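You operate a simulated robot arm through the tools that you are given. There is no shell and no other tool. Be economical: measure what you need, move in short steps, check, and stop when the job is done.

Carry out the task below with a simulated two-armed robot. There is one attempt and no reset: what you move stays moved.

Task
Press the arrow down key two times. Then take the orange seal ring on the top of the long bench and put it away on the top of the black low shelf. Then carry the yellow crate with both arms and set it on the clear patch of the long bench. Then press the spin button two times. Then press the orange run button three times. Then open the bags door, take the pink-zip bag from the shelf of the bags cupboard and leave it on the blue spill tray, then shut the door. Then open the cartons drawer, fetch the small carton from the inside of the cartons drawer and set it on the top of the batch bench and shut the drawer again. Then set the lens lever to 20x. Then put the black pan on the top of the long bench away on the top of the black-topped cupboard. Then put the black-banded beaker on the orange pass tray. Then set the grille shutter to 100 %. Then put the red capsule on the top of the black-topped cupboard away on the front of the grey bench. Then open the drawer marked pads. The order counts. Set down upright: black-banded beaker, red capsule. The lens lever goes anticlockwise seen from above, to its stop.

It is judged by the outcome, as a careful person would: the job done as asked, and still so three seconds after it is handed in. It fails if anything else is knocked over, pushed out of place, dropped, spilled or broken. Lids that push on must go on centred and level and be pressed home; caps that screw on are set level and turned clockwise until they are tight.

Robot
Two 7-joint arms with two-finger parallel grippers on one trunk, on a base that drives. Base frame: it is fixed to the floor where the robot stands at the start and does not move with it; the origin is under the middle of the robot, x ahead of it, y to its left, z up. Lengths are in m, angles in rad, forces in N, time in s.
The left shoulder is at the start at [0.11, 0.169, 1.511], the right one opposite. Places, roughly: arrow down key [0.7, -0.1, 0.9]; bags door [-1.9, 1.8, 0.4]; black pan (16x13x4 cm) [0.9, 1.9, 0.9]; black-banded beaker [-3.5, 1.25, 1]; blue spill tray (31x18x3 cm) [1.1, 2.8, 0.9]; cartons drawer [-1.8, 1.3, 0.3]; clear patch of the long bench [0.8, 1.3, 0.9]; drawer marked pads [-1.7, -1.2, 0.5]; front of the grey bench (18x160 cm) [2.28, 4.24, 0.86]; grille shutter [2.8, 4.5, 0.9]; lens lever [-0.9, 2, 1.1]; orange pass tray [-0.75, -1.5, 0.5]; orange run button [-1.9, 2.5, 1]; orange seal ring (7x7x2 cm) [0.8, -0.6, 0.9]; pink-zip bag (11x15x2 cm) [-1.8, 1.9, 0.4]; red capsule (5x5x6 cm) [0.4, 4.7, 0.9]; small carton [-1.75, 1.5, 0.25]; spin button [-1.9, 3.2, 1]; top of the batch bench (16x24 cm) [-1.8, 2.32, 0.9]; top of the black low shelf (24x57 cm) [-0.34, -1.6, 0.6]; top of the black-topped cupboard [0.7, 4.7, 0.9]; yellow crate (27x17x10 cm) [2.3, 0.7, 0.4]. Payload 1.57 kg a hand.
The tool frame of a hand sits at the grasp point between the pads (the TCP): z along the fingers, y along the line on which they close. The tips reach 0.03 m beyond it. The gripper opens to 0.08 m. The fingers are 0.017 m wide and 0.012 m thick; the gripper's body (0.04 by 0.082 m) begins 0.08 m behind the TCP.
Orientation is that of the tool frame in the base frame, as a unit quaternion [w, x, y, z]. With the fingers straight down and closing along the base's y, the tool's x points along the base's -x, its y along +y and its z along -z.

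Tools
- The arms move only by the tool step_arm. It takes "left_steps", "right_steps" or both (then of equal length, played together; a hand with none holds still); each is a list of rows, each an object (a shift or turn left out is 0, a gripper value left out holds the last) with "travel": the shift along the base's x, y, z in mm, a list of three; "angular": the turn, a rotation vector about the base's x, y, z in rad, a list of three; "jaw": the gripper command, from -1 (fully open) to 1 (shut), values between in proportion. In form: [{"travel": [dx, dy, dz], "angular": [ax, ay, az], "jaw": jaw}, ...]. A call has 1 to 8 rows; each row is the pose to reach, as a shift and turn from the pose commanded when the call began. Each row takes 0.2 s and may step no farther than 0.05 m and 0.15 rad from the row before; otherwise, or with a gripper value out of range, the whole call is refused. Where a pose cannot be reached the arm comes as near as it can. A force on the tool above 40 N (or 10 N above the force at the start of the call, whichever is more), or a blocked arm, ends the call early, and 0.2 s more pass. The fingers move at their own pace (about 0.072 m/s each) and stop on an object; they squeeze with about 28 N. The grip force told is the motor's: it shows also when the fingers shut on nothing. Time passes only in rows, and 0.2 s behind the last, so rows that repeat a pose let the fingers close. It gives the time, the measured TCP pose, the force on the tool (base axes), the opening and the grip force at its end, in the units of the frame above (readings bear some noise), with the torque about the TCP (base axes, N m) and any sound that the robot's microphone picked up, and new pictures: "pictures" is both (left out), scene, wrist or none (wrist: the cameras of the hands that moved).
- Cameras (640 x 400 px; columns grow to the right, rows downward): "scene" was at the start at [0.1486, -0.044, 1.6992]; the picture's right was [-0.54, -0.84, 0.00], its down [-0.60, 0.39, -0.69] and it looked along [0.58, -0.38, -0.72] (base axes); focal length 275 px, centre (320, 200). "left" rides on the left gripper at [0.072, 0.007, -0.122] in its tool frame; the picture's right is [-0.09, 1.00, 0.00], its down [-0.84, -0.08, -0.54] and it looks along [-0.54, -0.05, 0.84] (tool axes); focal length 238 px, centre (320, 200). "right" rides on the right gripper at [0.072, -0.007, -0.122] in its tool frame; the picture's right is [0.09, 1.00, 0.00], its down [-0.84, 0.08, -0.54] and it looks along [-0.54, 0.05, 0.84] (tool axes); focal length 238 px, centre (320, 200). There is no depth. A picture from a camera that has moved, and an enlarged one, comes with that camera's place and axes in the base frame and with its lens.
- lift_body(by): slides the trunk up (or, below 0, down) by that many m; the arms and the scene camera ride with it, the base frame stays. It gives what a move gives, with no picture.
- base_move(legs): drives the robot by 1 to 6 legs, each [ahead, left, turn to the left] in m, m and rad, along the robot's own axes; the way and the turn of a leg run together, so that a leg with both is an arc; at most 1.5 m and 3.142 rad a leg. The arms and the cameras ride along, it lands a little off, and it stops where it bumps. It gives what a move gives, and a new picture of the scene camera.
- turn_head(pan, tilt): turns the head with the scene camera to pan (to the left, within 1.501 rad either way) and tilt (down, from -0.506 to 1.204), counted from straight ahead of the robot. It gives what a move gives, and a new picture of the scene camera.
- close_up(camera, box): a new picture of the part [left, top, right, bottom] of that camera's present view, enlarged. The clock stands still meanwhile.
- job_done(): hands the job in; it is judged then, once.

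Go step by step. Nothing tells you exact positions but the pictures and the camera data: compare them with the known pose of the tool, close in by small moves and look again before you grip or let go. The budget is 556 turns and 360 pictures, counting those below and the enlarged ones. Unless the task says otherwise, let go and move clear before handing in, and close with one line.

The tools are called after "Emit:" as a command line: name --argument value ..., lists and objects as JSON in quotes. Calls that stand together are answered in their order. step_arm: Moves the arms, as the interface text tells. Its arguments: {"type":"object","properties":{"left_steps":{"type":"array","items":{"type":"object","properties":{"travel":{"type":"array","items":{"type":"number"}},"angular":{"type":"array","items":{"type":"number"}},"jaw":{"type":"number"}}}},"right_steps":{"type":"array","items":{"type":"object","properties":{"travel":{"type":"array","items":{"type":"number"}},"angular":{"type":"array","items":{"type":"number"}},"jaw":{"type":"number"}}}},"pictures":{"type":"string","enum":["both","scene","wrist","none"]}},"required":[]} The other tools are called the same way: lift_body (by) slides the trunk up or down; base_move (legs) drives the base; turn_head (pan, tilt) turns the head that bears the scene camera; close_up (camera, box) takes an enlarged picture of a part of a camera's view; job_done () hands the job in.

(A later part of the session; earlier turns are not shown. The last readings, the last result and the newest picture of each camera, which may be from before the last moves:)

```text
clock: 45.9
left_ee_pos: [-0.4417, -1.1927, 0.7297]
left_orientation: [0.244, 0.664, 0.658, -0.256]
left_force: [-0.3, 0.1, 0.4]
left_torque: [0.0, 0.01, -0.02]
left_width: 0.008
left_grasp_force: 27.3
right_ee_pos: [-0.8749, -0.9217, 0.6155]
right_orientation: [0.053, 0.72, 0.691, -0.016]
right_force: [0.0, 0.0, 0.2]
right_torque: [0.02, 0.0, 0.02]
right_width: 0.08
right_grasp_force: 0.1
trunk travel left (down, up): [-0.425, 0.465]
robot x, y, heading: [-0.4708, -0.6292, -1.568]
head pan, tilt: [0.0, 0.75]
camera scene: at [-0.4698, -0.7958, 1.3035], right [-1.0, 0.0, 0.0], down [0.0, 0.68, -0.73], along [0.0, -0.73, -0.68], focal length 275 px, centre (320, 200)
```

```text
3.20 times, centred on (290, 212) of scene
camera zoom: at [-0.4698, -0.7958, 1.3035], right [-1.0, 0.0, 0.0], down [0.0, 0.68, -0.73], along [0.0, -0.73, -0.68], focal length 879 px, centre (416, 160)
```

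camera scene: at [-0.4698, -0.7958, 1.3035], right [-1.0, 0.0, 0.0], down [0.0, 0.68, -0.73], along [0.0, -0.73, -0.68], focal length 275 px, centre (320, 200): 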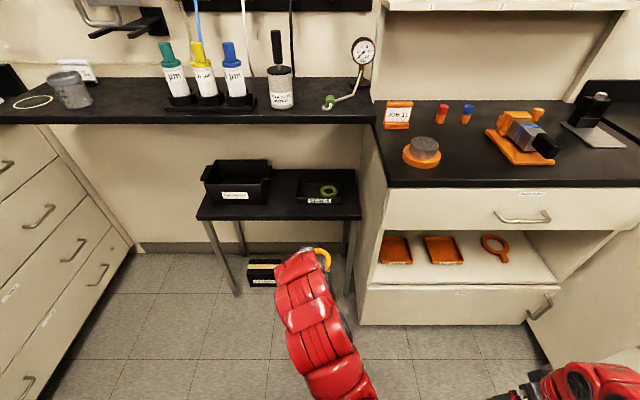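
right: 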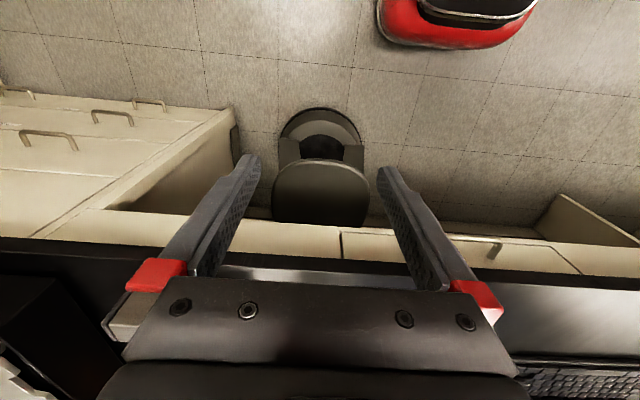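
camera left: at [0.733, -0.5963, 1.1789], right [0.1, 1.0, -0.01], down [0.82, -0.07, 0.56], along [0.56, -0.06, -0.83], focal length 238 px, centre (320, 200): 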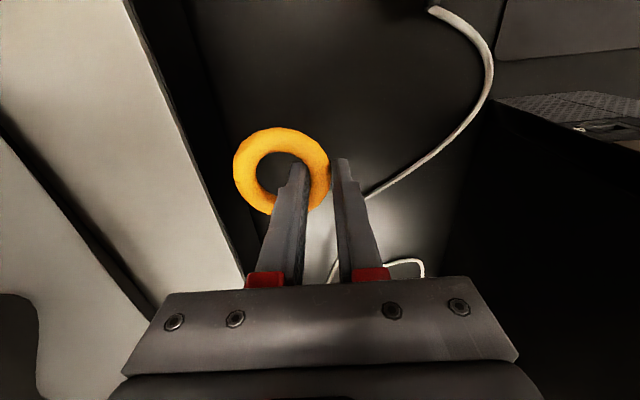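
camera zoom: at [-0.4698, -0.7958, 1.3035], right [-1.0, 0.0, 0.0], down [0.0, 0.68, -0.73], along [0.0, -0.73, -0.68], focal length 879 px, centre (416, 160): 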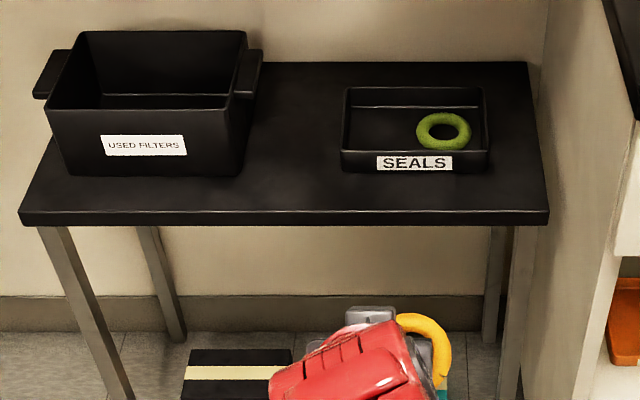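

The ring is still held but compressing slowly, so I go on without delay. I'll set it on the free part of the shelf top beside the seals tray, at about [-0.345, -1.515]; driving forward and left now.

Emit:
base_move --legs '[[0.2, 0.1, 0]]'

Emit:
step_arm --left_steps '[{"travel": [5, -10, 0], "angular": [0.1, 0, 0]}, {"travel": [10, -20, 0], "angular": [0.2, 0, 0]}, {"travel": [15, -30, -10], "angular": [0.28, 0, 0]}, {"travel": [20, -40, -20], "angular": [0.28, 0, 0]}]' --pictures "both"

```text
clock: 47.6
left_ee_pos: [-0.3402, -1.3922, 0.7275]
left_orientation: [0.242, 0.664, 0.659, -0.256]
left_force: [-0.6, -0.1, -1.3]
left_torque: [-0.03, 0.0, -0.02]
left_width: 0.0072
left_grasp_force: 27.3
right_ee_pos: [-0.7722, -1.1226, 0.6157]
right_orientation: [0.052, 0.719, 0.693, -0.015]
right_force: [-0.7, 0.4, 0.5]
right_torque: [0.02, 0.04, -0.04]
right_width: 0.0798
right_grasp_force: 0.0
trunk travel left (down, up): [-0.425, 0.465]
robot x, y, heading: [-0.3708, -0.8334, -1.569]
head pan, tilt: [0.0, 0.75]
camera scene: at [-0.367, -0.996, 1.3034], right [-1.0, 0.0, 0.0], down [0.0, 0.68, -0.73], along [0.0, -0.73, -0.68], focal length 275 px, centre (320, 200)
```

scene: 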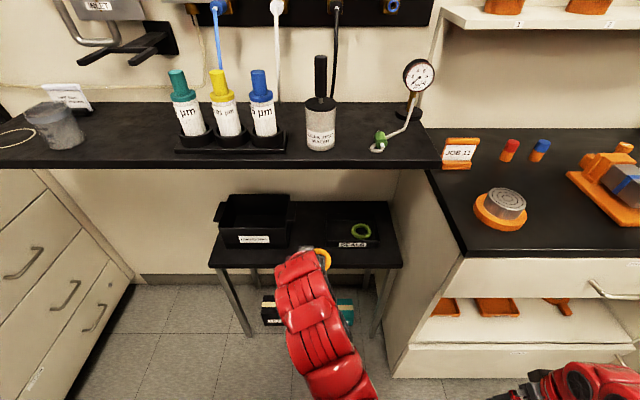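

```text
clock: 48.6
left_ee_pos: [-0.32, -1.4321, 0.7073]
left_orientation: [0.148, 0.692, 0.688, -0.162]
left_force: [1.3, 0.3, -0.6]
left_torque: [-0.02, -0.01, 0.0]
left_width: 0.0069
left_grasp_force: 26.2
right_ee_pos: [-0.7727, -1.1223, 0.6162]
right_orientation: [0.052, 0.72, 0.691, -0.015]
right_force: [0.7, 0.1, 0.4]
right_torque: [0.02, -0.02, 0.0]
right_width: 0.0798
right_grasp_force: 0.0
trunk travel left (down, up): [-0.425, 0.465]
robot x, y, heading: [-0.3678, -0.8345, -1.569]
head pan, tilt: [0.0, 0.75]
camera scene: at [-0.3672, -0.9953, 1.3035], right [-1.0, 0.0, 0.0], down [0.0, 0.68, -0.73], along [0.0, -0.73, -0.68], focal length 275 px, centre (320, 200)
camera left: at [-0.3094, -1.3137, 0.7878], right [1.0, -0.09, 0.02], down [-0.07, -0.52, 0.85], along [-0.07, -0.85, -0.53], focal length 238 px, centre (320, 200)
```

scene: 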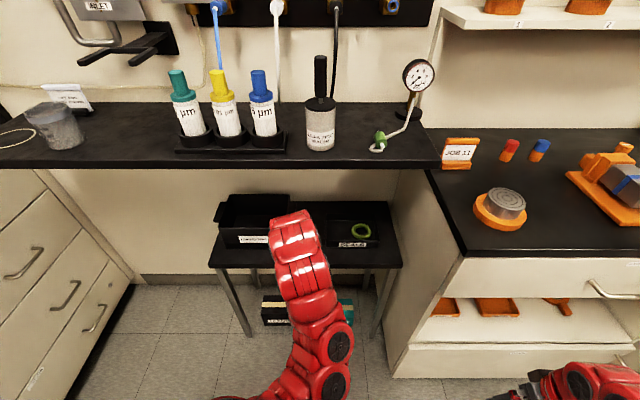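
left: 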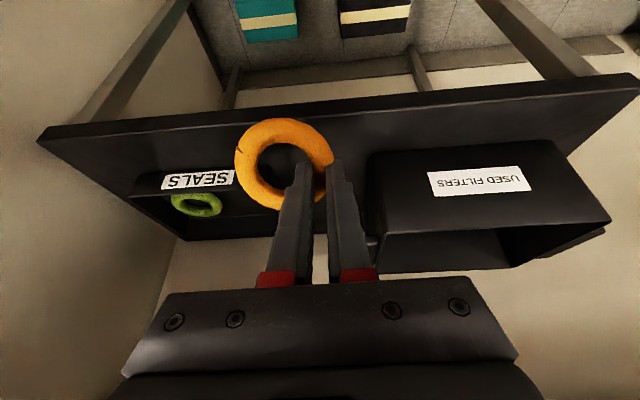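

Good alignment between the seals tray and the used-filters bin. I reach forward over the shelf and then down.

Emit:
step_arm --left_steps '[{"travel": [0, -40, 0]}, {"travel": [0, -80, 0]}, {"travel": [0, -83, -25]}, {"travel": [0, -83, -40]}, {"travel": [0, -83, -44]}, {"travel": [0, -83, -48]}]' --pictures "wrist"

```text
clock: 50.0
left_ee_pos: [-0.3195, -1.5153, 0.6608]
left_orientation: [0.149, 0.691, 0.689, -0.162]
left_force: [0.9, -0.3, -0.4]
left_torque: [-0.01, 0.02, 0.03]
left_width: 0.0069
left_grasp_force: 26.6
right_ee_pos: [-0.7717, -1.1211, 0.6169]
right_orientation: [0.052, 0.719, 0.692, -0.016]
right_force: [-0.1, 0.0, 0.2]
right_torque: [-0.04, 0.0, -0.01]
right_width: 0.0801
right_grasp_force: 0.0
trunk travel left (down, up): [-0.425, 0.465]
robot x, y, heading: [-0.3686, -0.831, -1.568]
head pan, tilt: [0.0, 0.75]
camera left: at [-0.3097, -1.3966, 0.7399], right [1.0, -0.09, 0.02], down [-0.07, -0.52, 0.85], along [-0.07, -0.85, -0.53], focal length 238 px, centre (320, 200)
```

left: 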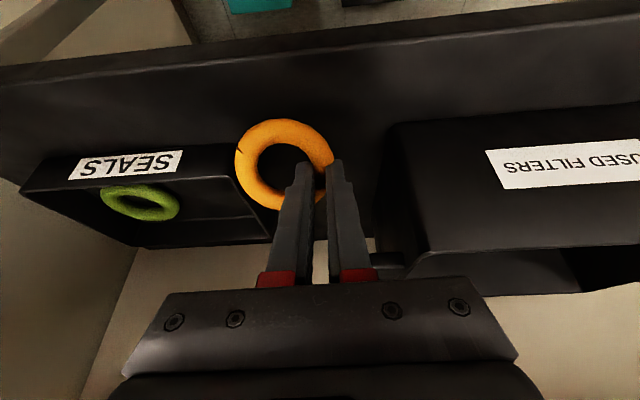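

The ring would come close to the tray's corner, so I shift 12 mm toward the bin and 8 mm forward, then lower until it touches.

Emit:
step_arm --left_steps '[{"travel": [12, 8, 0]}, {"travel": [12, 8, -4]}, {"travel": [12, 8, -8]}]' --pictures "wrist"

```text
clock: 50.8
left_ee_pos: [-0.3076, -1.506, 0.6527]
left_orientation: [0.149, 0.692, 0.688, -0.162]
left_force: [0.1, 0.4, 0.1]
left_torque: [-0.02, 0.0, 0.0]
left_width: 0.007
left_grasp_force: 26.0
right_ee_pos: [-0.7725, -1.1217, 0.6164]
right_orientation: [0.051, 0.72, 0.692, -0.016]
right_force: [-0.7, -0.4, -0.1]
right_torque: [-0.01, -0.03, -0.01]
right_width: 0.08
right_grasp_force: 0.1
trunk travel left (down, up): [-0.425, 0.465]
robot x, y, heading: [-0.366, -0.8351, -1.57]
head pan, tilt: [0.0, 0.75]
camera left: at [-0.2977, -1.3884, 0.7318], right [1.0, -0.09, 0.02], down [-0.07, -0.52, 0.85], along [-0.07, -0.85, -0.53], focal length 238 px, centre (320, 200)
```

left: 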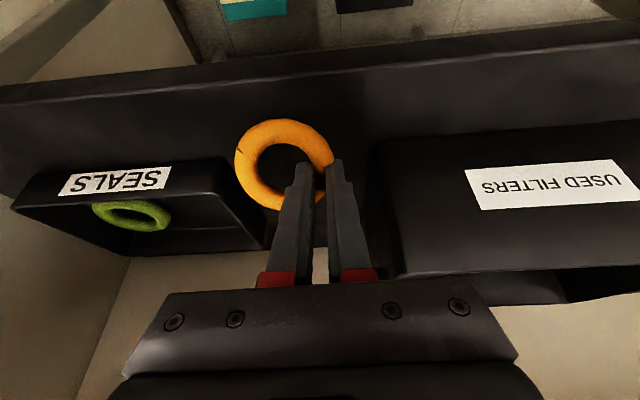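

Well placed. I continue down in small steps.

Emit:
step_arm --left_steps '[{"travel": [0, 0, -4]}, {"travel": [0, 0, -8]}, {"travel": [0, 0, -12]}, {"travel": [0, 0, -15]}]' --pictures "none"

```text
clock: 51.8
left_ee_pos: [-0.307, -1.5065, 0.6396]
left_orientation: [0.15, 0.691, 0.689, -0.162]
left_force: [2.0, -0.1, 13.6]
left_torque: [0.27, 0.38, -0.05]
left_width: 0.007
left_grasp_force: 27.0
right_ee_pos: [-0.7729, -1.1217, 0.6162]
right_orientation: [0.052, 0.72, 0.692, -0.016]
right_force: [0.2, -0.8, 0.6]
right_torque: [-0.03, 0.0, -0.01]
right_width: 0.0799
right_grasp_force: 0.0
trunk travel left (down, up): [-0.425, 0.465]
robot x, y, heading: [-0.367, -0.8337, -1.571]
head pan, tilt: [0.0, 0.75]
```

Contact felt. I open the fingers slightly inside the hole and withdraw along the tool axis.

Emit:
step_arm --left_steps '[{"travel": [0, 0, 1], "jaw": 0.3}, {"travel": [0, 0, 1], "jaw": 0.3}, {"travel": [0, 0, 1], "jaw": 0.3}, {"travel": [0, 8, 18], "jaw": 0.3}, {"travel": [0, 24, 50], "jaw": 0.3}, {"travel": [0, 60, 70], "jaw": 0.3}, {"travel": [0, 100, 80], "jaw": 0.3}]' --pictures "wrist"

```text
clock: 53.4
left_ee_pos: [-0.3095, -1.4061, 0.7171]
left_orientation: [0.149, 0.691, 0.689, -0.162]
left_force: [0.2, 0.1, 0.3]
left_torque: [-0.02, 0.01, 0.01]
left_width: 0.0279
left_grasp_force: 0.0
right_ee_pos: [-0.7743, -1.1226, 0.6165]
right_orientation: [0.052, 0.72, 0.692, -0.015]
right_force: [-0.4, -0.5, 0.0]
right_torque: [0.01, 0.02, 0.0]
right_width: 0.08
right_grasp_force: 0.1
trunk travel left (down, up): [-0.425, 0.465]
robot x, y, heading: [-0.3703, -0.8306, -1.57]
head pan, tilt: [0.0, 0.75]
camera left: at [-0.2991, -1.2877, 0.7971], right [1.0, -0.09, 0.02], down [-0.07, -0.52, 0.85], along [-0.07, -0.85, -0.53], focal length 238 px, centre (320, 200)
```

left: 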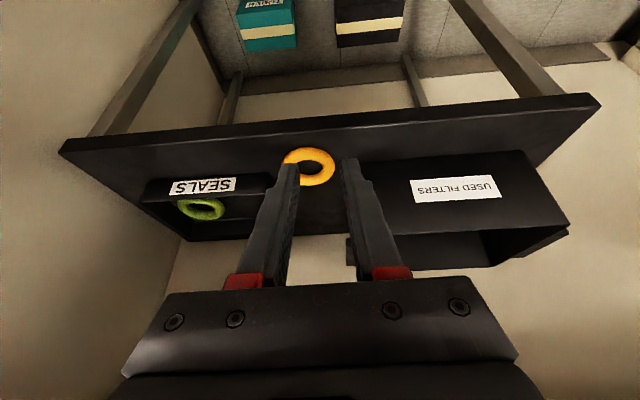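

The ring lies flat on the shelf top. I back away, raise the trunk and tuck the left arm for driving.

Emit:
base_move --legs '[[-0.35, 0, 0]]'

Emit:
step_arm --left_steps '[{"travel": [40, 20, -10], "angular": [0.1, 0, 0], "jaw": -1}, {"travel": [80, 40, -20], "angular": [0.2, 0, 0]}, {"travel": [120, 65, -30], "angular": [0.3, 0, 0]}, {"travel": [160, 90, -40], "angular": [0.43, 0, 0]}, {"travel": [200, 110, -55], "angular": [0.43, 0, 0]}, {"travel": [240, 130, -70], "angular": [0.43, 0, 0]}, {"travel": [280, 150, -85], "angular": [0.43, 0, 0]}, {"travel": [320, 170, -100], "angular": [0.43, 0, 0]}]' --pictures "none"

Emit:
lift_body --by 0.4

Emit:
base_move --legs '[[0, 0, 1.571]]'

Emit:
turn_head --pan 0.4 --tilt 0.35

```text
clock: 55.7
left_ee_pos: [-0.3092, -1.0535, 0.7181]
left_orientation: [0.149, 0.691, 0.688, -0.163]
left_force: [0.1, -0.2, 0.2]
left_torque: [-0.01, 0.0, -0.03]
left_width: 0.0281
left_grasp_force: 0.1
right_ee_pos: [-0.7737, -0.7685, 0.6166]
right_orientation: [0.052, 0.719, 0.692, -0.015]
right_force: [-0.2, 0.0, -0.3]
right_torque: [-0.04, 0.0, -0.01]
right_width: 0.0796
right_grasp_force: 0.0
trunk travel left (down, up): [-0.425, 0.465]
robot x, y, heading: [-0.3699, -0.4752, -1.567]
head pan, tilt: [0.0, 0.75]
camera scene: at [-0.3677, -0.6409, 1.3037], right [-1.0, 0.0, 0.0], down [0.0, 0.68, -0.73], along [0.0, -0.73, -0.68], focal length 275 px, centre (320, 200)
```

scene: 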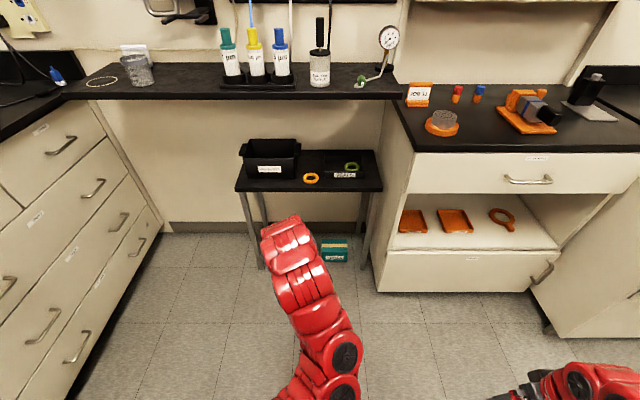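

```text
clock: 57.5
left_ee_pos: [0.0091, -0.8808, 0.6091]
left_orientation: [0.001, 0.707, 0.707, -0.011]
left_force: [0.2, -0.2, 0.0]
left_torque: [0.01, 0.01, -0.02]
left_width: 0.08
left_grasp_force: 0.0
left hand out of reach, approached as far as the arm can: row 3, 4, 5, 6, 7, 8
right_ee_pos: [-0.7738, -0.7678, 0.6167]
right_orientation: [0.052, 0.72, 0.692, -0.016]
right_force: [0.2, -0.7, 0.6]
right_torque: [-0.01, -0.01, -0.01]
right_width: 0.0799
right_grasp_force: 0.1
trunk travel left (down, up): [-0.425, 0.465]
robot x, y, heading: [-0.3714, -0.4796, -1.572]
head pan, tilt: [0.0, 0.75]
```

```text
clock: 61.3
left_ee_pos: [0.0092, -0.8819, 1.0078]
left_orientation: [0.0, 0.707, 0.707, -0.01]
left_force: [0.2, 0.7, -0.2]
left_torque: [-0.02, -0.01, 0.02]
left_width: 0.08
left_grasp_force: 0.0
right_ee_pos: [-0.7739, -0.7679, 1.0167]
right_orientation: [0.051, 0.72, 0.692, -0.016]
right_force: [-0.5, 0.0, -0.7]
right_torque: [0.01, 0.01, -0.02]
right_width: 0.0801
right_grasp_force: 0.0
trunk travel left (down, up): [-0.825, 0.065]
robot x, y, heading: [-0.3683, -0.4793, -1.567]
head pan, tilt: [0.0, 0.75]
```

```text
clock: 65.5
left_ee_pos: [0.0362, -0.1028, 1.009]
left_orientation: [0.008, 0.002, 1.0, -0.007]
left_force: [0.0, 0.1, -1.4]
left_torque: [-0.01, 0.0, 0.0]
left_width: 0.0799
left_grasp_force: 0.1
right_ee_pos: [-0.0811, -0.8846, 1.0169]
right_orientation: [0.047, 0.022, 0.998, 0.025]
right_force: [-0.6, 0.6, 0.0]
right_torque: [-0.01, 0.0, -0.02]
right_width: 0.0799
right_grasp_force: 0.0
trunk travel left (down, up): [-0.825, 0.065]
robot x, y, heading: [-0.3669, -0.4791, -0.003]
head pan, tilt: [0.0, 0.75]
camera scene: at [-0.2045, -0.4794, 1.7036], right [0.0, -1.0, 0.0], down [-0.68, 0.0, -0.73], along [0.73, 0.0, -0.68], focal length 275 px, centre (320, 200)
```

scene: 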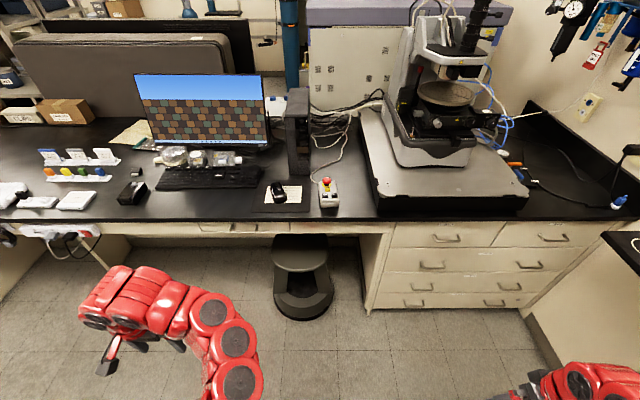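

```text
clock: 66.4
left_ee_pos: [0.0362, -0.1023, 1.0093]
left_orientation: [0.007, 0.003, 1.0, -0.007]
left_force: [-0.3, 0.1, 0.5]
left_torque: [0.01, 0.02, -0.01]
left_width: 0.08
left_grasp_force: 0.1
right_ee_pos: [-0.0804, -0.8854, 1.017]
right_orientation: [0.047, 0.022, 0.998, 0.026]
right_force: [0.2, 0.5, 0.5]
right_torque: [0.0, 0.03, -0.01]
right_width: 0.0801
right_grasp_force: 0.0
trunk travel left (down, up): [-0.825, 0.065]
robot x, y, heading: [-0.3652, -0.4806, -0.001]
head pan, tilt: [0.4, 0.351]
camera scene: at [-0.2014, -0.4434, 1.7391], right [0.38, -0.92, 0.0], down [-0.32, -0.13, -0.94], along [0.87, 0.36, -0.34], focal length 275 px, centre (320, 200)
```

scene: 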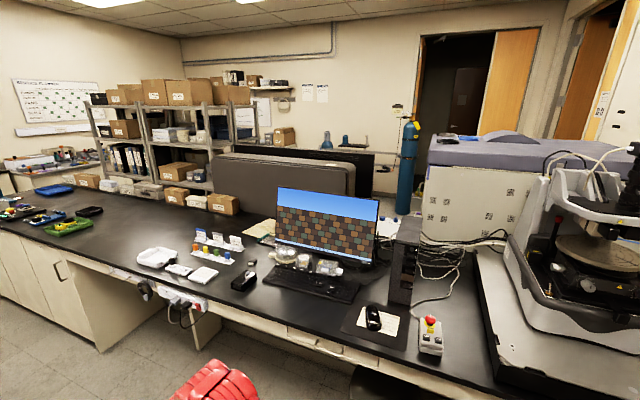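

The bench ends far to the left. I look left along the aisle before driving there.

Emit:
turn_head --pan 1.4 --tilt 0.4

```text
clock: 67.7
left_ee_pos: [0.0369, -0.1026, 1.0081]
left_orientation: [0.008, 0.002, 1.0, -0.006]
left_force: [0.0, -0.8, -0.1]
left_torque: [0.03, -0.01, 0.0]
left_width: 0.0799
left_grasp_force: 0.1
right_ee_pos: [-0.0802, -0.8833, 1.0152]
right_orientation: [0.048, 0.022, 0.998, 0.025]
right_force: [0.3, 0.1, 0.3]
right_torque: [-0.04, 0.01, 0.01]
right_width: 0.08
right_grasp_force: 0.0
trunk travel left (down, up): [-0.825, 0.065]
robot x, y, heading: [-0.369, -0.478, -0.001]
head pan, tilt: [1.4, 0.4]
camera scene: at [-0.2711, -0.3878, 1.7347], right [0.98, -0.18, 0.0], down [-0.07, -0.38, -0.92], along [0.16, 0.91, -0.39], focal length 275 px, centre (320, 200)
```

scene: 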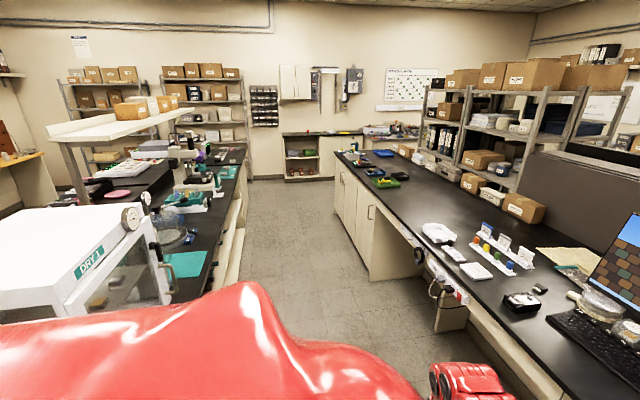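

The aisle between the benches is clear from x about -0.6 to 0.5. I go to its middle, face along it and drive up.

Emit:
base_move --legs '[[0.33, 0, 0], [0, 0, 1.571], [1.5, 0, 0], [1.2, 0, 0]]'

Emit:
turn_head --pan -0.7 --tilt 0.35

```text
clock: 86.5
left_ee_pos: [-0.352, 2.6422, 1.0082]
left_orientation: [0.009, -0.699, 0.715, 0.0]
left_force: [-0.6, 0.2, 0.1]
left_torque: [-0.01, 0.0, 0.04]
left_width: 0.0799
left_grasp_force: 0.1
right_ee_pos: [0.4282, 2.5085, 1.0168]
right_orientation: [0.016, -0.683, 0.728, 0.051]
right_force: [0.7, -0.3, 0.6]
right_torque: [0.03, 0.0, 0.0]
right_width: 0.0799
right_grasp_force: 0.1
trunk travel left (down, up): [-0.825, 0.065]
robot x, y, heading: [0.0137, 2.226, 1.545]
head pan, tilt: [1.4, 0.4]
camera scene: at [-0.0728, 2.3272, 1.7347], right [0.19, 0.98, 0.0], down [0.38, -0.08, -0.92], along [-0.9, 0.18, -0.39], focal length 275 px, centre (320, 200)
```

scene: 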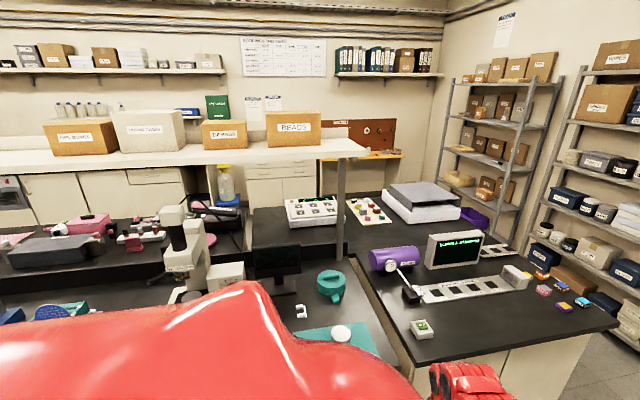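

```text
clock: 88.5
left_ee_pos: [-0.3523, 2.6417, 1.0096]
left_orientation: [0.009, -0.698, 0.716, 0.0]
left_force: [0.8, 0.6, -0.3]
left_torque: [-0.01, 0.01, -0.02]
left_width: 0.0798
left_grasp_force: 0.0
right_ee_pos: [0.4285, 2.5093, 1.018]
right_orientation: [0.017, -0.683, 0.728, 0.051]
right_force: [-0.3, 0.0, -0.1]
right_torque: [0.01, 0.0, 0.01]
right_width: 0.0799
right_grasp_force: 0.0
trunk travel left (down, up): [-0.825, 0.065]
robot x, y, heading: [0.011, 2.2271, 1.546]
head pan, tilt: [-0.7, 0.351]
camera scene: at [0.0797, 2.3791, 1.7392], right [0.75, -0.66, 0.0], down [-0.23, -0.26, -0.94], along [0.62, 0.7, -0.34], focal length 275 px, centre (320, 200)
```

scene: 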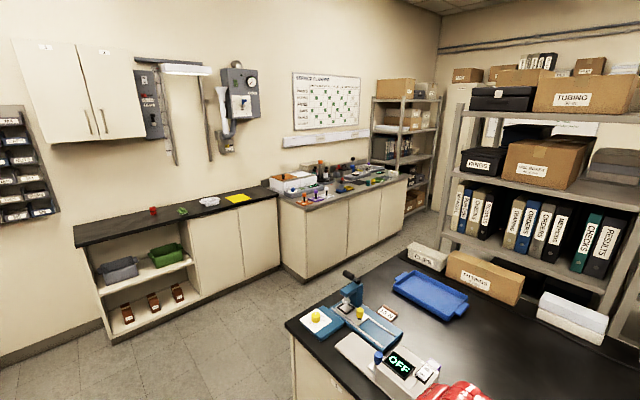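

I see the bench end at y about 3.1, and open floor beyond it. I drive past the end and turn to look along +x.

Emit:
base_move --legs '[[1.5, 0, 0.025], [0, 0, -1.571]]'

Emit:
turn_head --pan -0.3 --tilt 0.4

```text
clock: 99.7
left_ee_pos: [0.4471, 4.1046, 1.0093]
left_orientation: [0.007, 0.007, 1.0, -0.006]
left_force: [0.1, 0.1, 0.3]
left_torque: [-0.01, 0.0, -0.04]
left_width: 0.08
left_grasp_force: 0.1
right_ee_pos: [0.322, 3.3219, 1.0151]
right_orientation: [0.047, 0.025, 0.998, 0.025]
right_force: [-0.3, 0.0, 0.7]
right_torque: [0.0, -0.03, 0.0]
right_width: 0.0797
right_grasp_force: 0.0
trunk travel left (down, up): [-0.825, 0.065]
robot x, y, heading: [0.0391, 3.7293, -0.012]
head pan, tilt: [-0.7, 0.351]
camera scene: at [0.1893, 3.6686, 1.7392], right [-0.65, -0.76, 0.0], down [-0.26, 0.22, -0.94], along [0.71, -0.61, -0.34], focal length 275 px, centre (320, 200)
```

scene: 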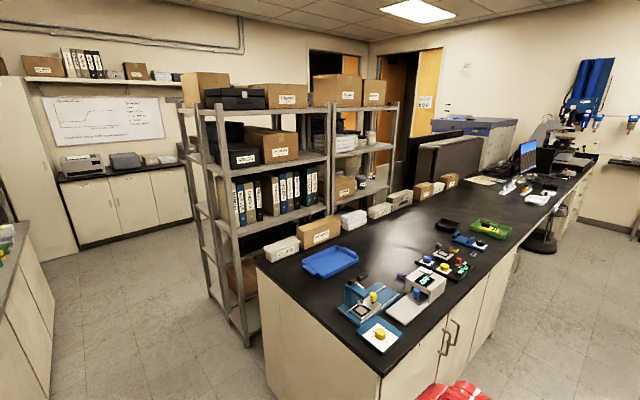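

```text
clock: 100.6
left_ee_pos: [0.4451, 4.1046, 1.0094]
left_orientation: [0.007, 0.006, 1.0, -0.006]
left_force: [-0.5, 0.2, 0.0]
left_torque: [0.01, 0.02, 0.0]
left_width: 0.0803
left_grasp_force: 0.0
right_ee_pos: [0.3231, 3.3225, 1.0166]
right_orientation: [0.049, 0.025, 0.998, 0.026]
right_force: [0.3, 0.0, -0.1]
right_torque: [0.03, 0.0, 0.0]
right_width: 0.0801
right_grasp_force: 0.0
trunk travel left (down, up): [-0.825, 0.065]
robot x, y, heading: [0.0358, 3.7319, -0.013]
head pan, tilt: [-0.3, 0.4]
camera scene: at [0.2069, 3.7009, 1.7347], right [-0.31, -0.95, 0.0], down [-0.37, 0.12, -0.92], along [0.88, -0.28, -0.39], focal length 275 px, centre (320, 200)
```

scene: 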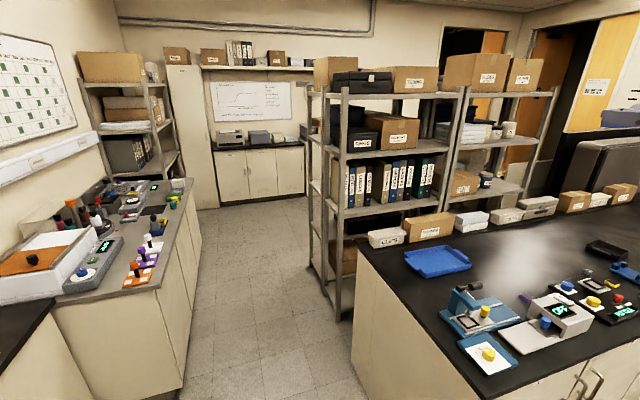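

Corridor between the bench end and the grey bench front edge (y 3.1 to 4.13) leads to the far aisle. I drive along its middle and turn right.

Emit:
base_move --legs '[[1.4, -0.1, 0.012], [1.2, 0, 0], [0, 0, -1.571]]'

Emit:
turn_head --pan 0.0 --tilt 0.5

```text
clock: 117.1
left_ee_pos: [3.0151, 3.2461, 1.0077]
left_orientation: [0.0, 0.702, 0.712, -0.009]
left_force: [0.2, -0.1, -0.1]
left_torque: [0.0, 0.01, -0.04]
left_width: 0.08
left_grasp_force: 0.1
right_ee_pos: [2.2301, 3.3484, 1.0162]
right_orientation: [0.052, 0.714, 0.698, -0.015]
right_force: [-0.1, -0.5, 0.6]
right_torque: [-0.03, 0.02, 0.01]
right_width: 0.0802
right_grasp_force: 0.0
trunk travel left (down, up): [-0.825, 0.065]
robot x, y, heading: [2.6339, 3.6443, -1.553]
head pan, tilt: [-0.3, 0.4]
camera scene: at [2.6067, 3.4741, 1.7347], right [-0.96, 0.28, 0.0], down [0.11, 0.37, -0.92], along [-0.26, -0.88, -0.39], focal length 275 px, centre (320, 200)
```

scene: 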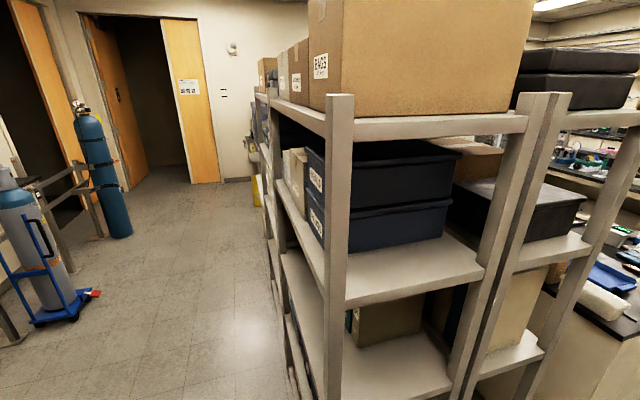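

```text
clock: 117.9
left_ee_pos: [3.0133, 3.2469, 1.0087]
left_orientation: [0.0, 0.702, 0.712, -0.009]
left_force: [-0.2, 0.3, 0.5]
left_torque: [-0.03, -0.04, 0.0]
left_width: 0.08
left_grasp_force: 0.0
right_ee_pos: [2.23, 3.3474, 1.0166]
right_orientation: [0.052, 0.714, 0.698, -0.015]
right_force: [-0.4, -0.9, -0.1]
right_torque: [0.01, -0.02, -0.01]
right_width: 0.0802
right_grasp_force: 0.1
trunk travel left (down, up): [-0.825, 0.065]
robot x, y, heading: [2.631, 3.6425, -1.558]
head pan, tilt: [0.0, 0.499]
camera scene: at [2.634, 3.4721, 1.7255], right [-1.0, -0.01, 0.0], down [-0.01, 0.48, -0.88], along [0.01, -0.88, -0.48], focal length 275 px, centre (320, 200)
```

scene: 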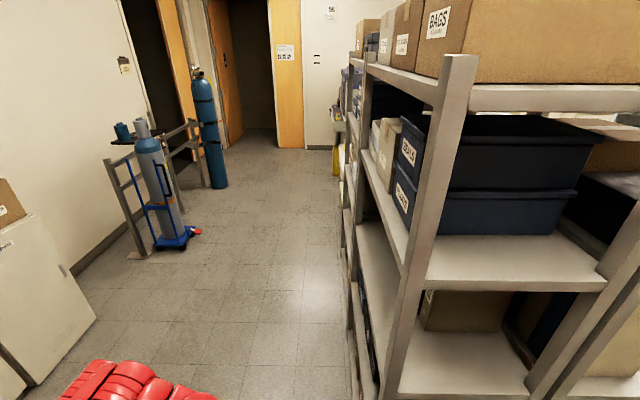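

The rack's aisle side is at x about 2.4, and something yellow is visible at its far end. I shift left to clear the rack and drive down the aisle.

Emit:
base_move --legs '[[0, 0.45, -0.013], [1.4, 0, 0], [0.8, 0, 0]]'

Emit:
turn_head --pan -0.8 --tilt 0.7

```text
clock: 131.1
left_ee_pos: [3.4483, 1.0293, 1.0097]
left_orientation: [0.001, 0.71, 0.704, -0.009]
left_force: [-0.3, -0.2, -0.5]
left_torque: [0.02, -0.02, 0.0]
left_width: 0.08
left_grasp_force: 0.0
right_ee_pos: [2.6647, 1.1461, 1.0171]
right_orientation: [0.052, 0.722, 0.69, -0.016]
right_force: [1.0, 0.0, 0.2]
right_torque: [0.02, 0.02, 0.03]
right_width: 0.0801
right_grasp_force: 0.2
trunk travel left (down, up): [-0.825, 0.065]
robot x, y, heading: [3.0756, 1.4318, -1.576]
head pan, tilt: [0.0, 0.499]
camera scene: at [3.0723, 1.2622, 1.7256], right [-1.0, 0.01, 0.0], down [0.0, 0.48, -0.88], along [0.0, -0.88, -0.48], focal length 275 px, centre (320, 200)
```

scene: 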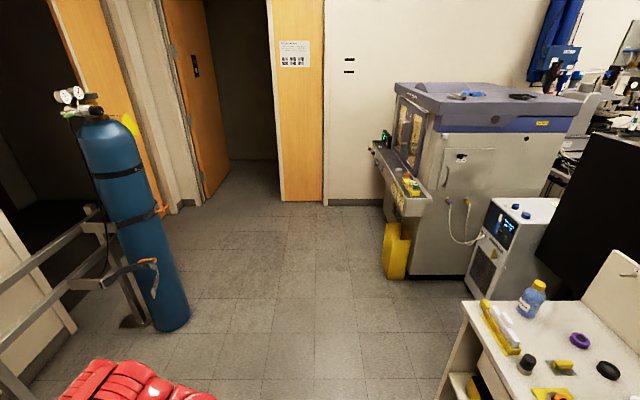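

```text
clock: 132.2
left_ee_pos: [3.4481, 1.0283, 1.009]
left_orientation: [0.0, 0.709, 0.705, -0.009]
left_force: [0.7, -0.2, 0.7]
left_torque: [-0.03, 0.02, -0.01]
left_width: 0.0797
left_grasp_force: 0.0
right_ee_pos: [2.665, 1.146, 1.0159]
right_orientation: [0.052, 0.722, 0.69, -0.015]
right_force: [0.3, 0.0, -0.2]
right_torque: [-0.02, -0.01, 0.0]
right_width: 0.0799
right_grasp_force: 0.1
trunk travel left (down, up): [-0.825, 0.065]
robot x, y, heading: [3.073, 1.4356, -1.575]
head pan, tilt: [-0.799, 0.7]
camera scene: at [3.0116, 1.2938, 1.7078], right [-0.69, 0.72, 0.0], down [0.46, 0.45, -0.77], along [-0.55, -0.53, -0.64], focal length 275 px, centre (320, 200)
```

scene: 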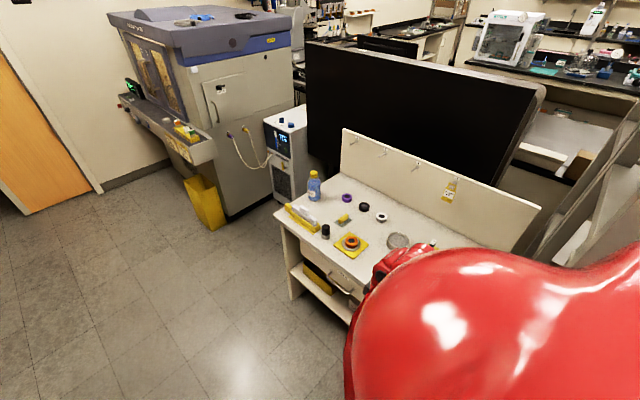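

A white bench with a lower shelf stands there, likely holding the crate. I turn to face it and slide to y about 0.75.

Emit:
base_move --legs '[[-0.0, 0.15, 0], [0, 0, -1.566], [0, 0.68, 0]]'

Emit:
turn_head --pan 0.0 --tilt 0.85

```text
clock: 140.8
left_ee_pos: [2.8308, 0.37, 1.0091]
left_orientation: [-0.006, 1.0, 0.004, -0.007]
left_force: [-0.8, 0.0, 0.3]
left_torque: [0.0, -0.02, -0.02]
left_width: 0.08
left_grasp_force: 0.1
right_ee_pos: [2.9377, 1.1539, 1.0167]
right_orientation: [0.026, 0.998, -0.016, -0.048]
right_force: [0.2, 0.6, -0.5]
right_torque: [-0.01, 0.0, 0.02]
right_width: 0.0799
right_grasp_force: 0.2
trunk travel left (down, up): [-0.825, 0.065]
robot x, y, heading: [3.23, 0.7533, -3.134]
head pan, tilt: [-0.799, 0.7]
camera scene: at [3.0913, 0.8114, 1.7078], right [0.71, 0.7, 0.0], down [0.45, -0.46, -0.76], along [-0.54, 0.54, -0.64], focal length 275 px, centre (320, 200)
```

scene: 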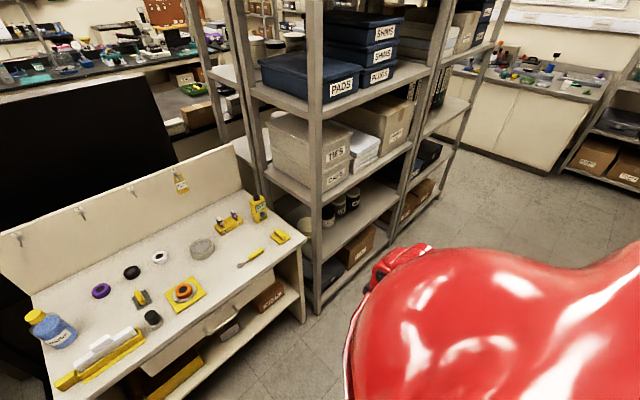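

```text
clock: 141.9
left_ee_pos: [2.8325, 0.3694, 1.0089]
left_orientation: [-0.006, 1.0, 0.004, -0.007]
left_force: [0.2, 0.2, 0.1]
left_torque: [0.01, -0.02, 0.01]
left_width: 0.0799
left_grasp_force: 0.0
right_ee_pos: [2.9371, 1.1547, 1.0173]
right_orientation: [0.026, 0.998, -0.015, -0.047]
right_force: [-0.5, -0.1, 0.1]
right_torque: [0.01, -0.01, -0.01]
right_width: 0.0799
right_grasp_force: 0.0
trunk travel left (down, up): [-0.825, 0.065]
robot x, y, heading: [3.2312, 0.7507, -3.134]
head pan, tilt: [0.0, 0.85]
camera scene: at [3.0729, 0.75, 1.6956], right [-0.01, 1.0, 0.0], down [0.75, 0.01, -0.66], along [-0.66, -0.01, -0.75], focal length 275 px, centre (320, 200)
```

scene: 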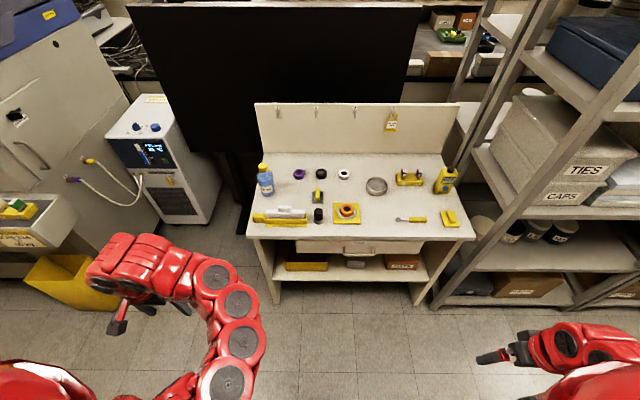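

The crate seems to sit on the lower shelf of the table, left part. I lower the trunk to look in.

Emit:
lift_body --by -0.7

Emit:
turn_head --pan 0.0 --tilt 0.6

```text
refused: -0.7 is not a number from -0.4 to 0.4
```

```text
clock: 142.7
left_ee_pos: [2.8306, 0.3701, 1.0094]
left_orientation: [-0.006, 1.0, 0.003, -0.007]
left_force: [-0.1, 0.2, -0.3]
left_torque: [0.03, -0.02, 0.03]
left_width: 0.0797
left_grasp_force: 0.0
right_ee_pos: [2.9367, 1.1543, 1.0165]
right_orientation: [0.026, 0.998, -0.016, -0.048]
right_force: [0.3, -0.3, -0.5]
right_torque: [-0.01, -0.01, 0.01]
right_width: 0.08
right_grasp_force: 0.0
trunk travel left (down, up): [-0.825, 0.065]
robot x, y, heading: [3.2312, 0.753, -3.136]
head pan, tilt: [0.0, 0.6]
camera scene: at [3.0627, 0.7499, 1.7164], right [-0.01, 1.0, 0.0], down [0.57, 0.01, -0.82], along [-0.82, -0.01, -0.57], focal length 275 px, centre (320, 200)
```

scene: 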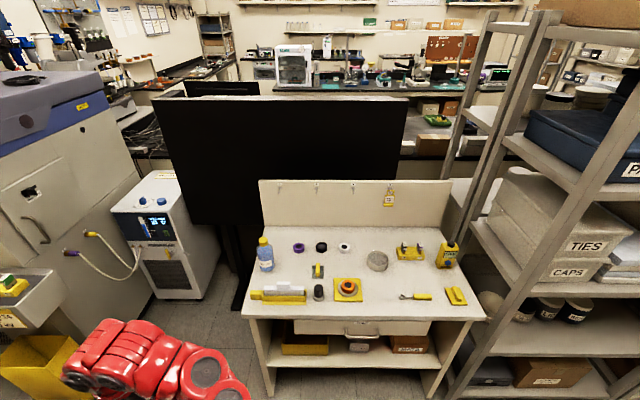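

Emit:
lift_body --by -0.4

Emit:
lift_body --by -0.3

Emit:
turn_head --pan 0.0 --tilt 0.5

```text
clock: 146.5
left_ee_pos: [2.8315, 0.3703, 0.6088]
left_orientation: [-0.006, 1.0, 0.004, -0.007]
left_force: [-0.3, 0.3, -0.5]
left_torque: [-0.01, 0.01, 0.01]
left_width: 0.0796
left_grasp_force: 0.1
right_ee_pos: [2.938, 1.1545, 0.6158]
right_orientation: [0.027, 0.998, -0.015, -0.047]
right_force: [-0.2, -0.1, -0.4]
right_torque: [-0.03, -0.02, 0.01]
right_width: 0.0802
right_grasp_force: 0.0
trunk travel left (down, up): [-0.425, 0.465]
robot x, y, heading: [3.2279, 0.7522, -3.135]
head pan, tilt: [0.0, 0.6]
```

```text
clock: 149.5
left_ee_pos: [2.8314, 0.3707, 0.3083]
left_orientation: [-0.005, 1.0, 0.003, -0.007]
left_force: [-0.4, 0.0, 0.5]
left_torque: [0.02, -0.03, -0.02]
left_width: 0.08
left_grasp_force: 0.2
right_ee_pos: [2.9373, 1.1539, 0.3155]
right_orientation: [0.026, 0.998, -0.015, -0.048]
right_force: [-0.7, 0.1, -0.1]
right_torque: [0.01, 0.0, 0.0]
right_width: 0.0803
right_grasp_force: 0.0
trunk travel left (down, up): [-0.125, 0.765]
robot x, y, heading: [3.2309, 0.7517, -3.134]
head pan, tilt: [0.0, 0.6]
```

```text
clock: 150.2
left_ee_pos: [2.8305, 0.3687, 0.3096]
left_orientation: [-0.006, 1.0, 0.004, -0.008]
left_force: [-0.4, -0.1, 0.2]
left_torque: [-0.02, 0.0, 0.01]
left_width: 0.08
left_grasp_force: 0.0
right_ee_pos: [2.9369, 1.1542, 0.3165]
right_orientation: [0.026, 0.998, -0.015, -0.047]
right_force: [-0.1, -0.7, 0.4]
right_torque: [0.01, 0.02, 0.0]
right_width: 0.0802
right_grasp_force: 0.2
trunk travel left (down, up): [-0.125, 0.765]
robot x, y, heading: [3.2308, 0.7531, -3.136]
head pan, tilt: [0.0, 0.499]
camera scene: at [3.0602, 0.7498, 1.0255], right [-0.01, 1.0, 0.0], down [0.48, 0.0, -0.88], along [-0.88, -0.01, -0.48], focal length 275 px, centre (320, 200)
```

scene: 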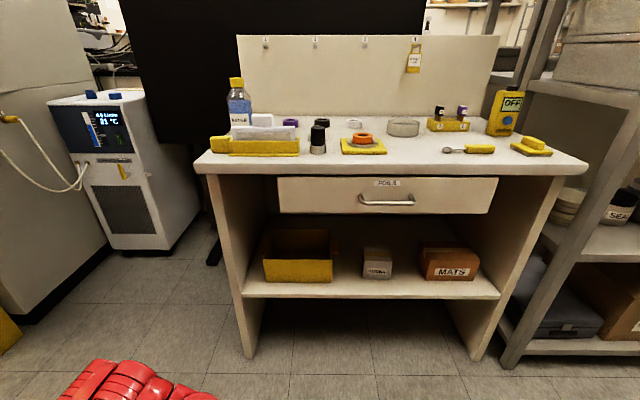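

Emit:
close_up --camera "scene" --box '[200, 150, 520, 350]'

Emit:
close_up --camera "scene" --box '[235, 205, 395, 305]'

```text
2.00 times, centred on (360, 250) of scene
camera zoom: at [3.0602, 0.7498, 1.0255], right [-0.01, 1.0, 0.0], down [0.48, 0.0, -0.88], along [-0.88, -0.01, -0.48], focal length 549 px, centre (240, 100)
```

zoom: 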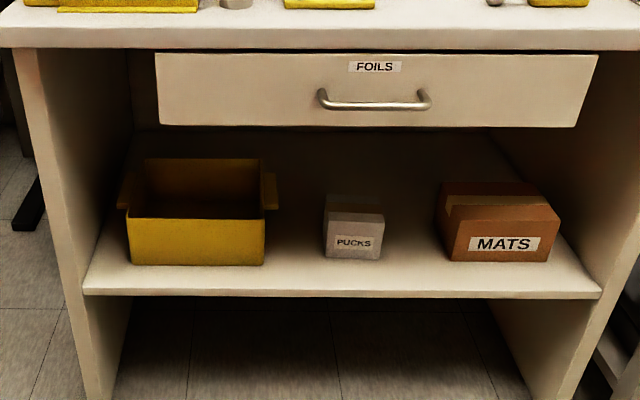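

```text
4.00 times, centred on (315, 255) of scene
camera zoom: at [3.0602, 0.7498, 1.0255], right [-0.01, 1.0, 0.0], down [0.48, 0.0, -0.88], along [-0.88, -0.01, -0.48], focal length 1099 px, centre (340, -20)
```

zoom: 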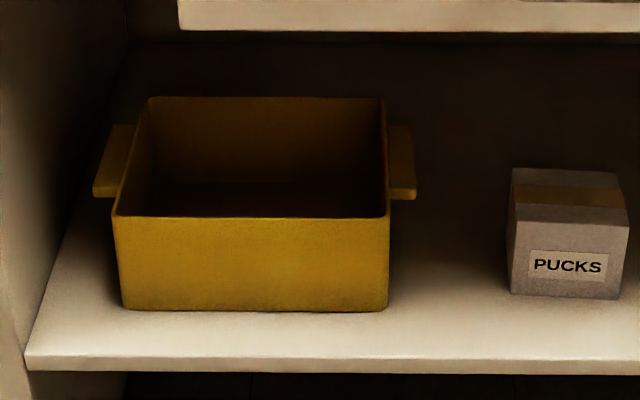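

The yellow crate stands on the lower shelf (z about 0.345, body y 0.56–0.78, front face x 2.386), with side tabs. I'll grip the tabs from the front, hands horizontal, fingers closing vertically; now I start turning both hands to that pose.

Emit:
step_arm --left_steps '[{"travel": [-6, 18, 10], "angular": [0.086, 0.086, 0.086]}, {"travel": [-12, 36, 20], "angular": [0.172, 0.172, 0.172]}, {"travel": [-18, 54, 30], "angular": [0.258, 0.258, 0.258]}, {"travel": [-24, 72, 40], "angular": [0.344, 0.344, 0.344]}, {"travel": [-30, 90, 50], "angular": [0.43, 0.43, 0.43]}, {"travel": [-36, 108, 60], "angular": [0.516, 0.516, 0.516]}, {"travel": [-42, 126, 70], "angular": [0.602, 0.602, 0.602]}]' --right_steps '[{"travel": [-13, -19, 10], "angular": [-0.086, 0.086, -0.086]}, {"travel": [-26, -38, 20], "angular": [-0.172, 0.172, -0.172]}, {"travel": [-39, -57, 30], "angular": [-0.258, 0.258, -0.258]}, {"travel": [-52, -76, 40], "angular": [-0.344, 0.344, -0.344]}, {"travel": [-65, -95, 50], "angular": [-0.43, 0.43, -0.43]}, {"travel": [-78, -114, 60], "angular": [-0.516, 0.516, -0.516]}, {"travel": [-91, -133, 70], "angular": [-0.602, 0.602, -0.602]}]' --pictures "none"

Emit:
step_arm --left_steps '[{"travel": [-6, 18, 10], "angular": [0.086, 0.086, 0.086]}, {"travel": [-12, 36, 20], "angular": [0.172, 0.172, 0.172]}, {"travel": [-18, 54, 30], "angular": [0.258, 0.258, 0.258]}, {"travel": [-24, 72, 40], "angular": [0.344, 0.344, 0.344]}, {"travel": [-30, 90, 50], "angular": [0.43, 0.43, 0.43]}, {"travel": [-36, 108, 60], "angular": [0.516, 0.516, 0.516]}, {"travel": [-42, 126, 70], "angular": [0.602, 0.602, 0.602]}]' --right_steps '[{"travel": [-13, -19, 10], "angular": [-0.086, 0.086, -0.086]}, {"travel": [-26, -38, 20], "angular": [-0.172, 0.172, -0.172]}, {"travel": [-39, -57, 30], "angular": [-0.258, 0.258, -0.258]}, {"travel": [-52, -76, 40], "angular": [-0.344, 0.344, -0.344]}, {"travel": [-65, -95, 50], "angular": [-0.43, 0.43, -0.43]}, {"travel": [-78, -114, 60], "angular": [-0.516, 0.516, -0.516]}, {"travel": [-91, -133, 70], "angular": [-0.602, 0.602, -0.602]}]' --pictures "both"

```text
clock: 151.8
left_ee_pos: [2.8167, 0.3546, 0.2204]
left_orientation: [-0.215, 0.921, 0.232, -0.227]
left_force: [0.1, -0.6, -0.1]
left_torque: [0.08, 0.02, -0.01]
left_width: 0.0801
left_grasp_force: 0.0
left hand out of reach, approached as far as the arm can: row 1, 2, 3, 4, 5, 6, 7
right_ee_pos: [2.8307, 1.0775, 0.3642]
right_orientation: [0.301, 0.839, -0.308, -0.333]
right_force: [-0.1, 0.3, 0.5]
right_torque: [0.03, 0.02, -0.01]
right_width: 0.0801
right_grasp_force: 0.2
right hand out of reach, approached as far as the arm can: row 2, 3, 4, 5, 6, 7
trunk travel left (down, up): [-0.125, 0.765]
robot x, y, heading: [3.2325, 0.7539, -3.13]
head pan, tilt: [0.0, 0.499]
```

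```text
clock: 153.0
left_ee_pos: [2.7751, 0.3763, 0.3266]
left_orientation: [-0.343, 0.718, 0.388, -0.464]
left_force: [-1.1, 0.5, -0.4]
left_torque: [0.0, 0.0, -0.01]
left_width: 0.08
left_grasp_force: 0.1
left hand out of reach, approached as far as the arm can: row 1, 2, 3
right_ee_pos: [2.6884, 1.0374, 0.5099]
right_orientation: [0.371, 0.639, -0.282, -0.612]
right_force: [-0.2, -1.0, -0.8]
right_torque: [0.03, 0.03, 0.03]
right_width: 0.0801
right_grasp_force: 0.0
right hand out of reach, approached as far as the arm can: row 1, 2, 3, 4, 5, 6
trunk travel left (down, up): [-0.125, 0.765]
robot x, y, heading: [3.2293, 0.749, -3.131]
head pan, tilt: [0.0, 0.499]
stopped in row 6 (right hand): the arm was blocked; the commanded pose is now the measured one
camera scene: at [3.0526, 0.7535, 1.0309], right [-0.01, 1.0, 0.0], down [0.49, 0.0, -0.87], along [-0.87, -0.01, -0.49], focal length 275 px, centre (320, 200)
camera right: at [2.8141, 0.999, 0.4611], right [0.1, -0.64, 0.76], down [0.47, 0.71, 0.53], along [-0.88, 0.3, 0.37], focal length 238 px, centre (320, 200)
camera left: at [2.9115, 0.4216, 0.3328], right [0.21, -0.54, -0.81], down [0.26, -0.77, 0.58], along [-0.94, -0.34, -0.02], focal length 238 px, centre (320, 200)
```

scene: 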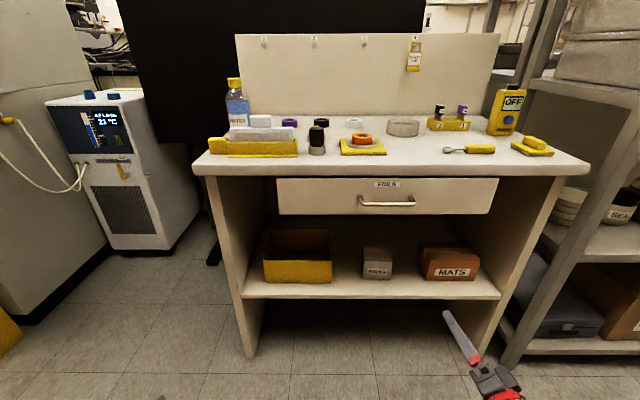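
right: 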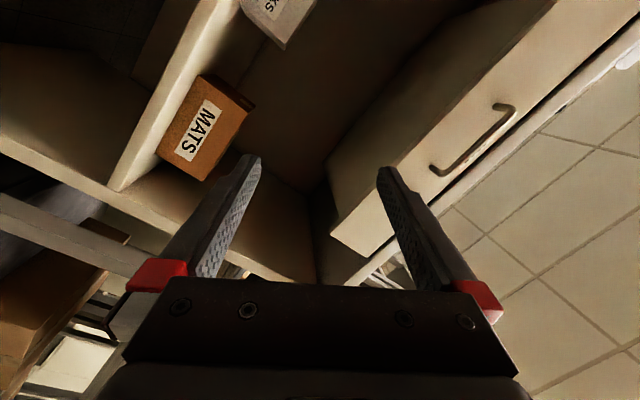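
left: 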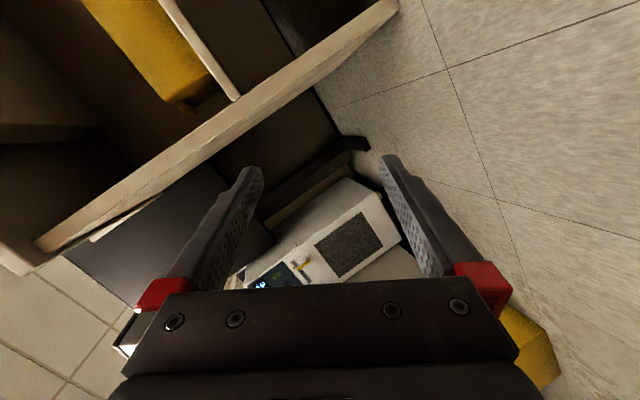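

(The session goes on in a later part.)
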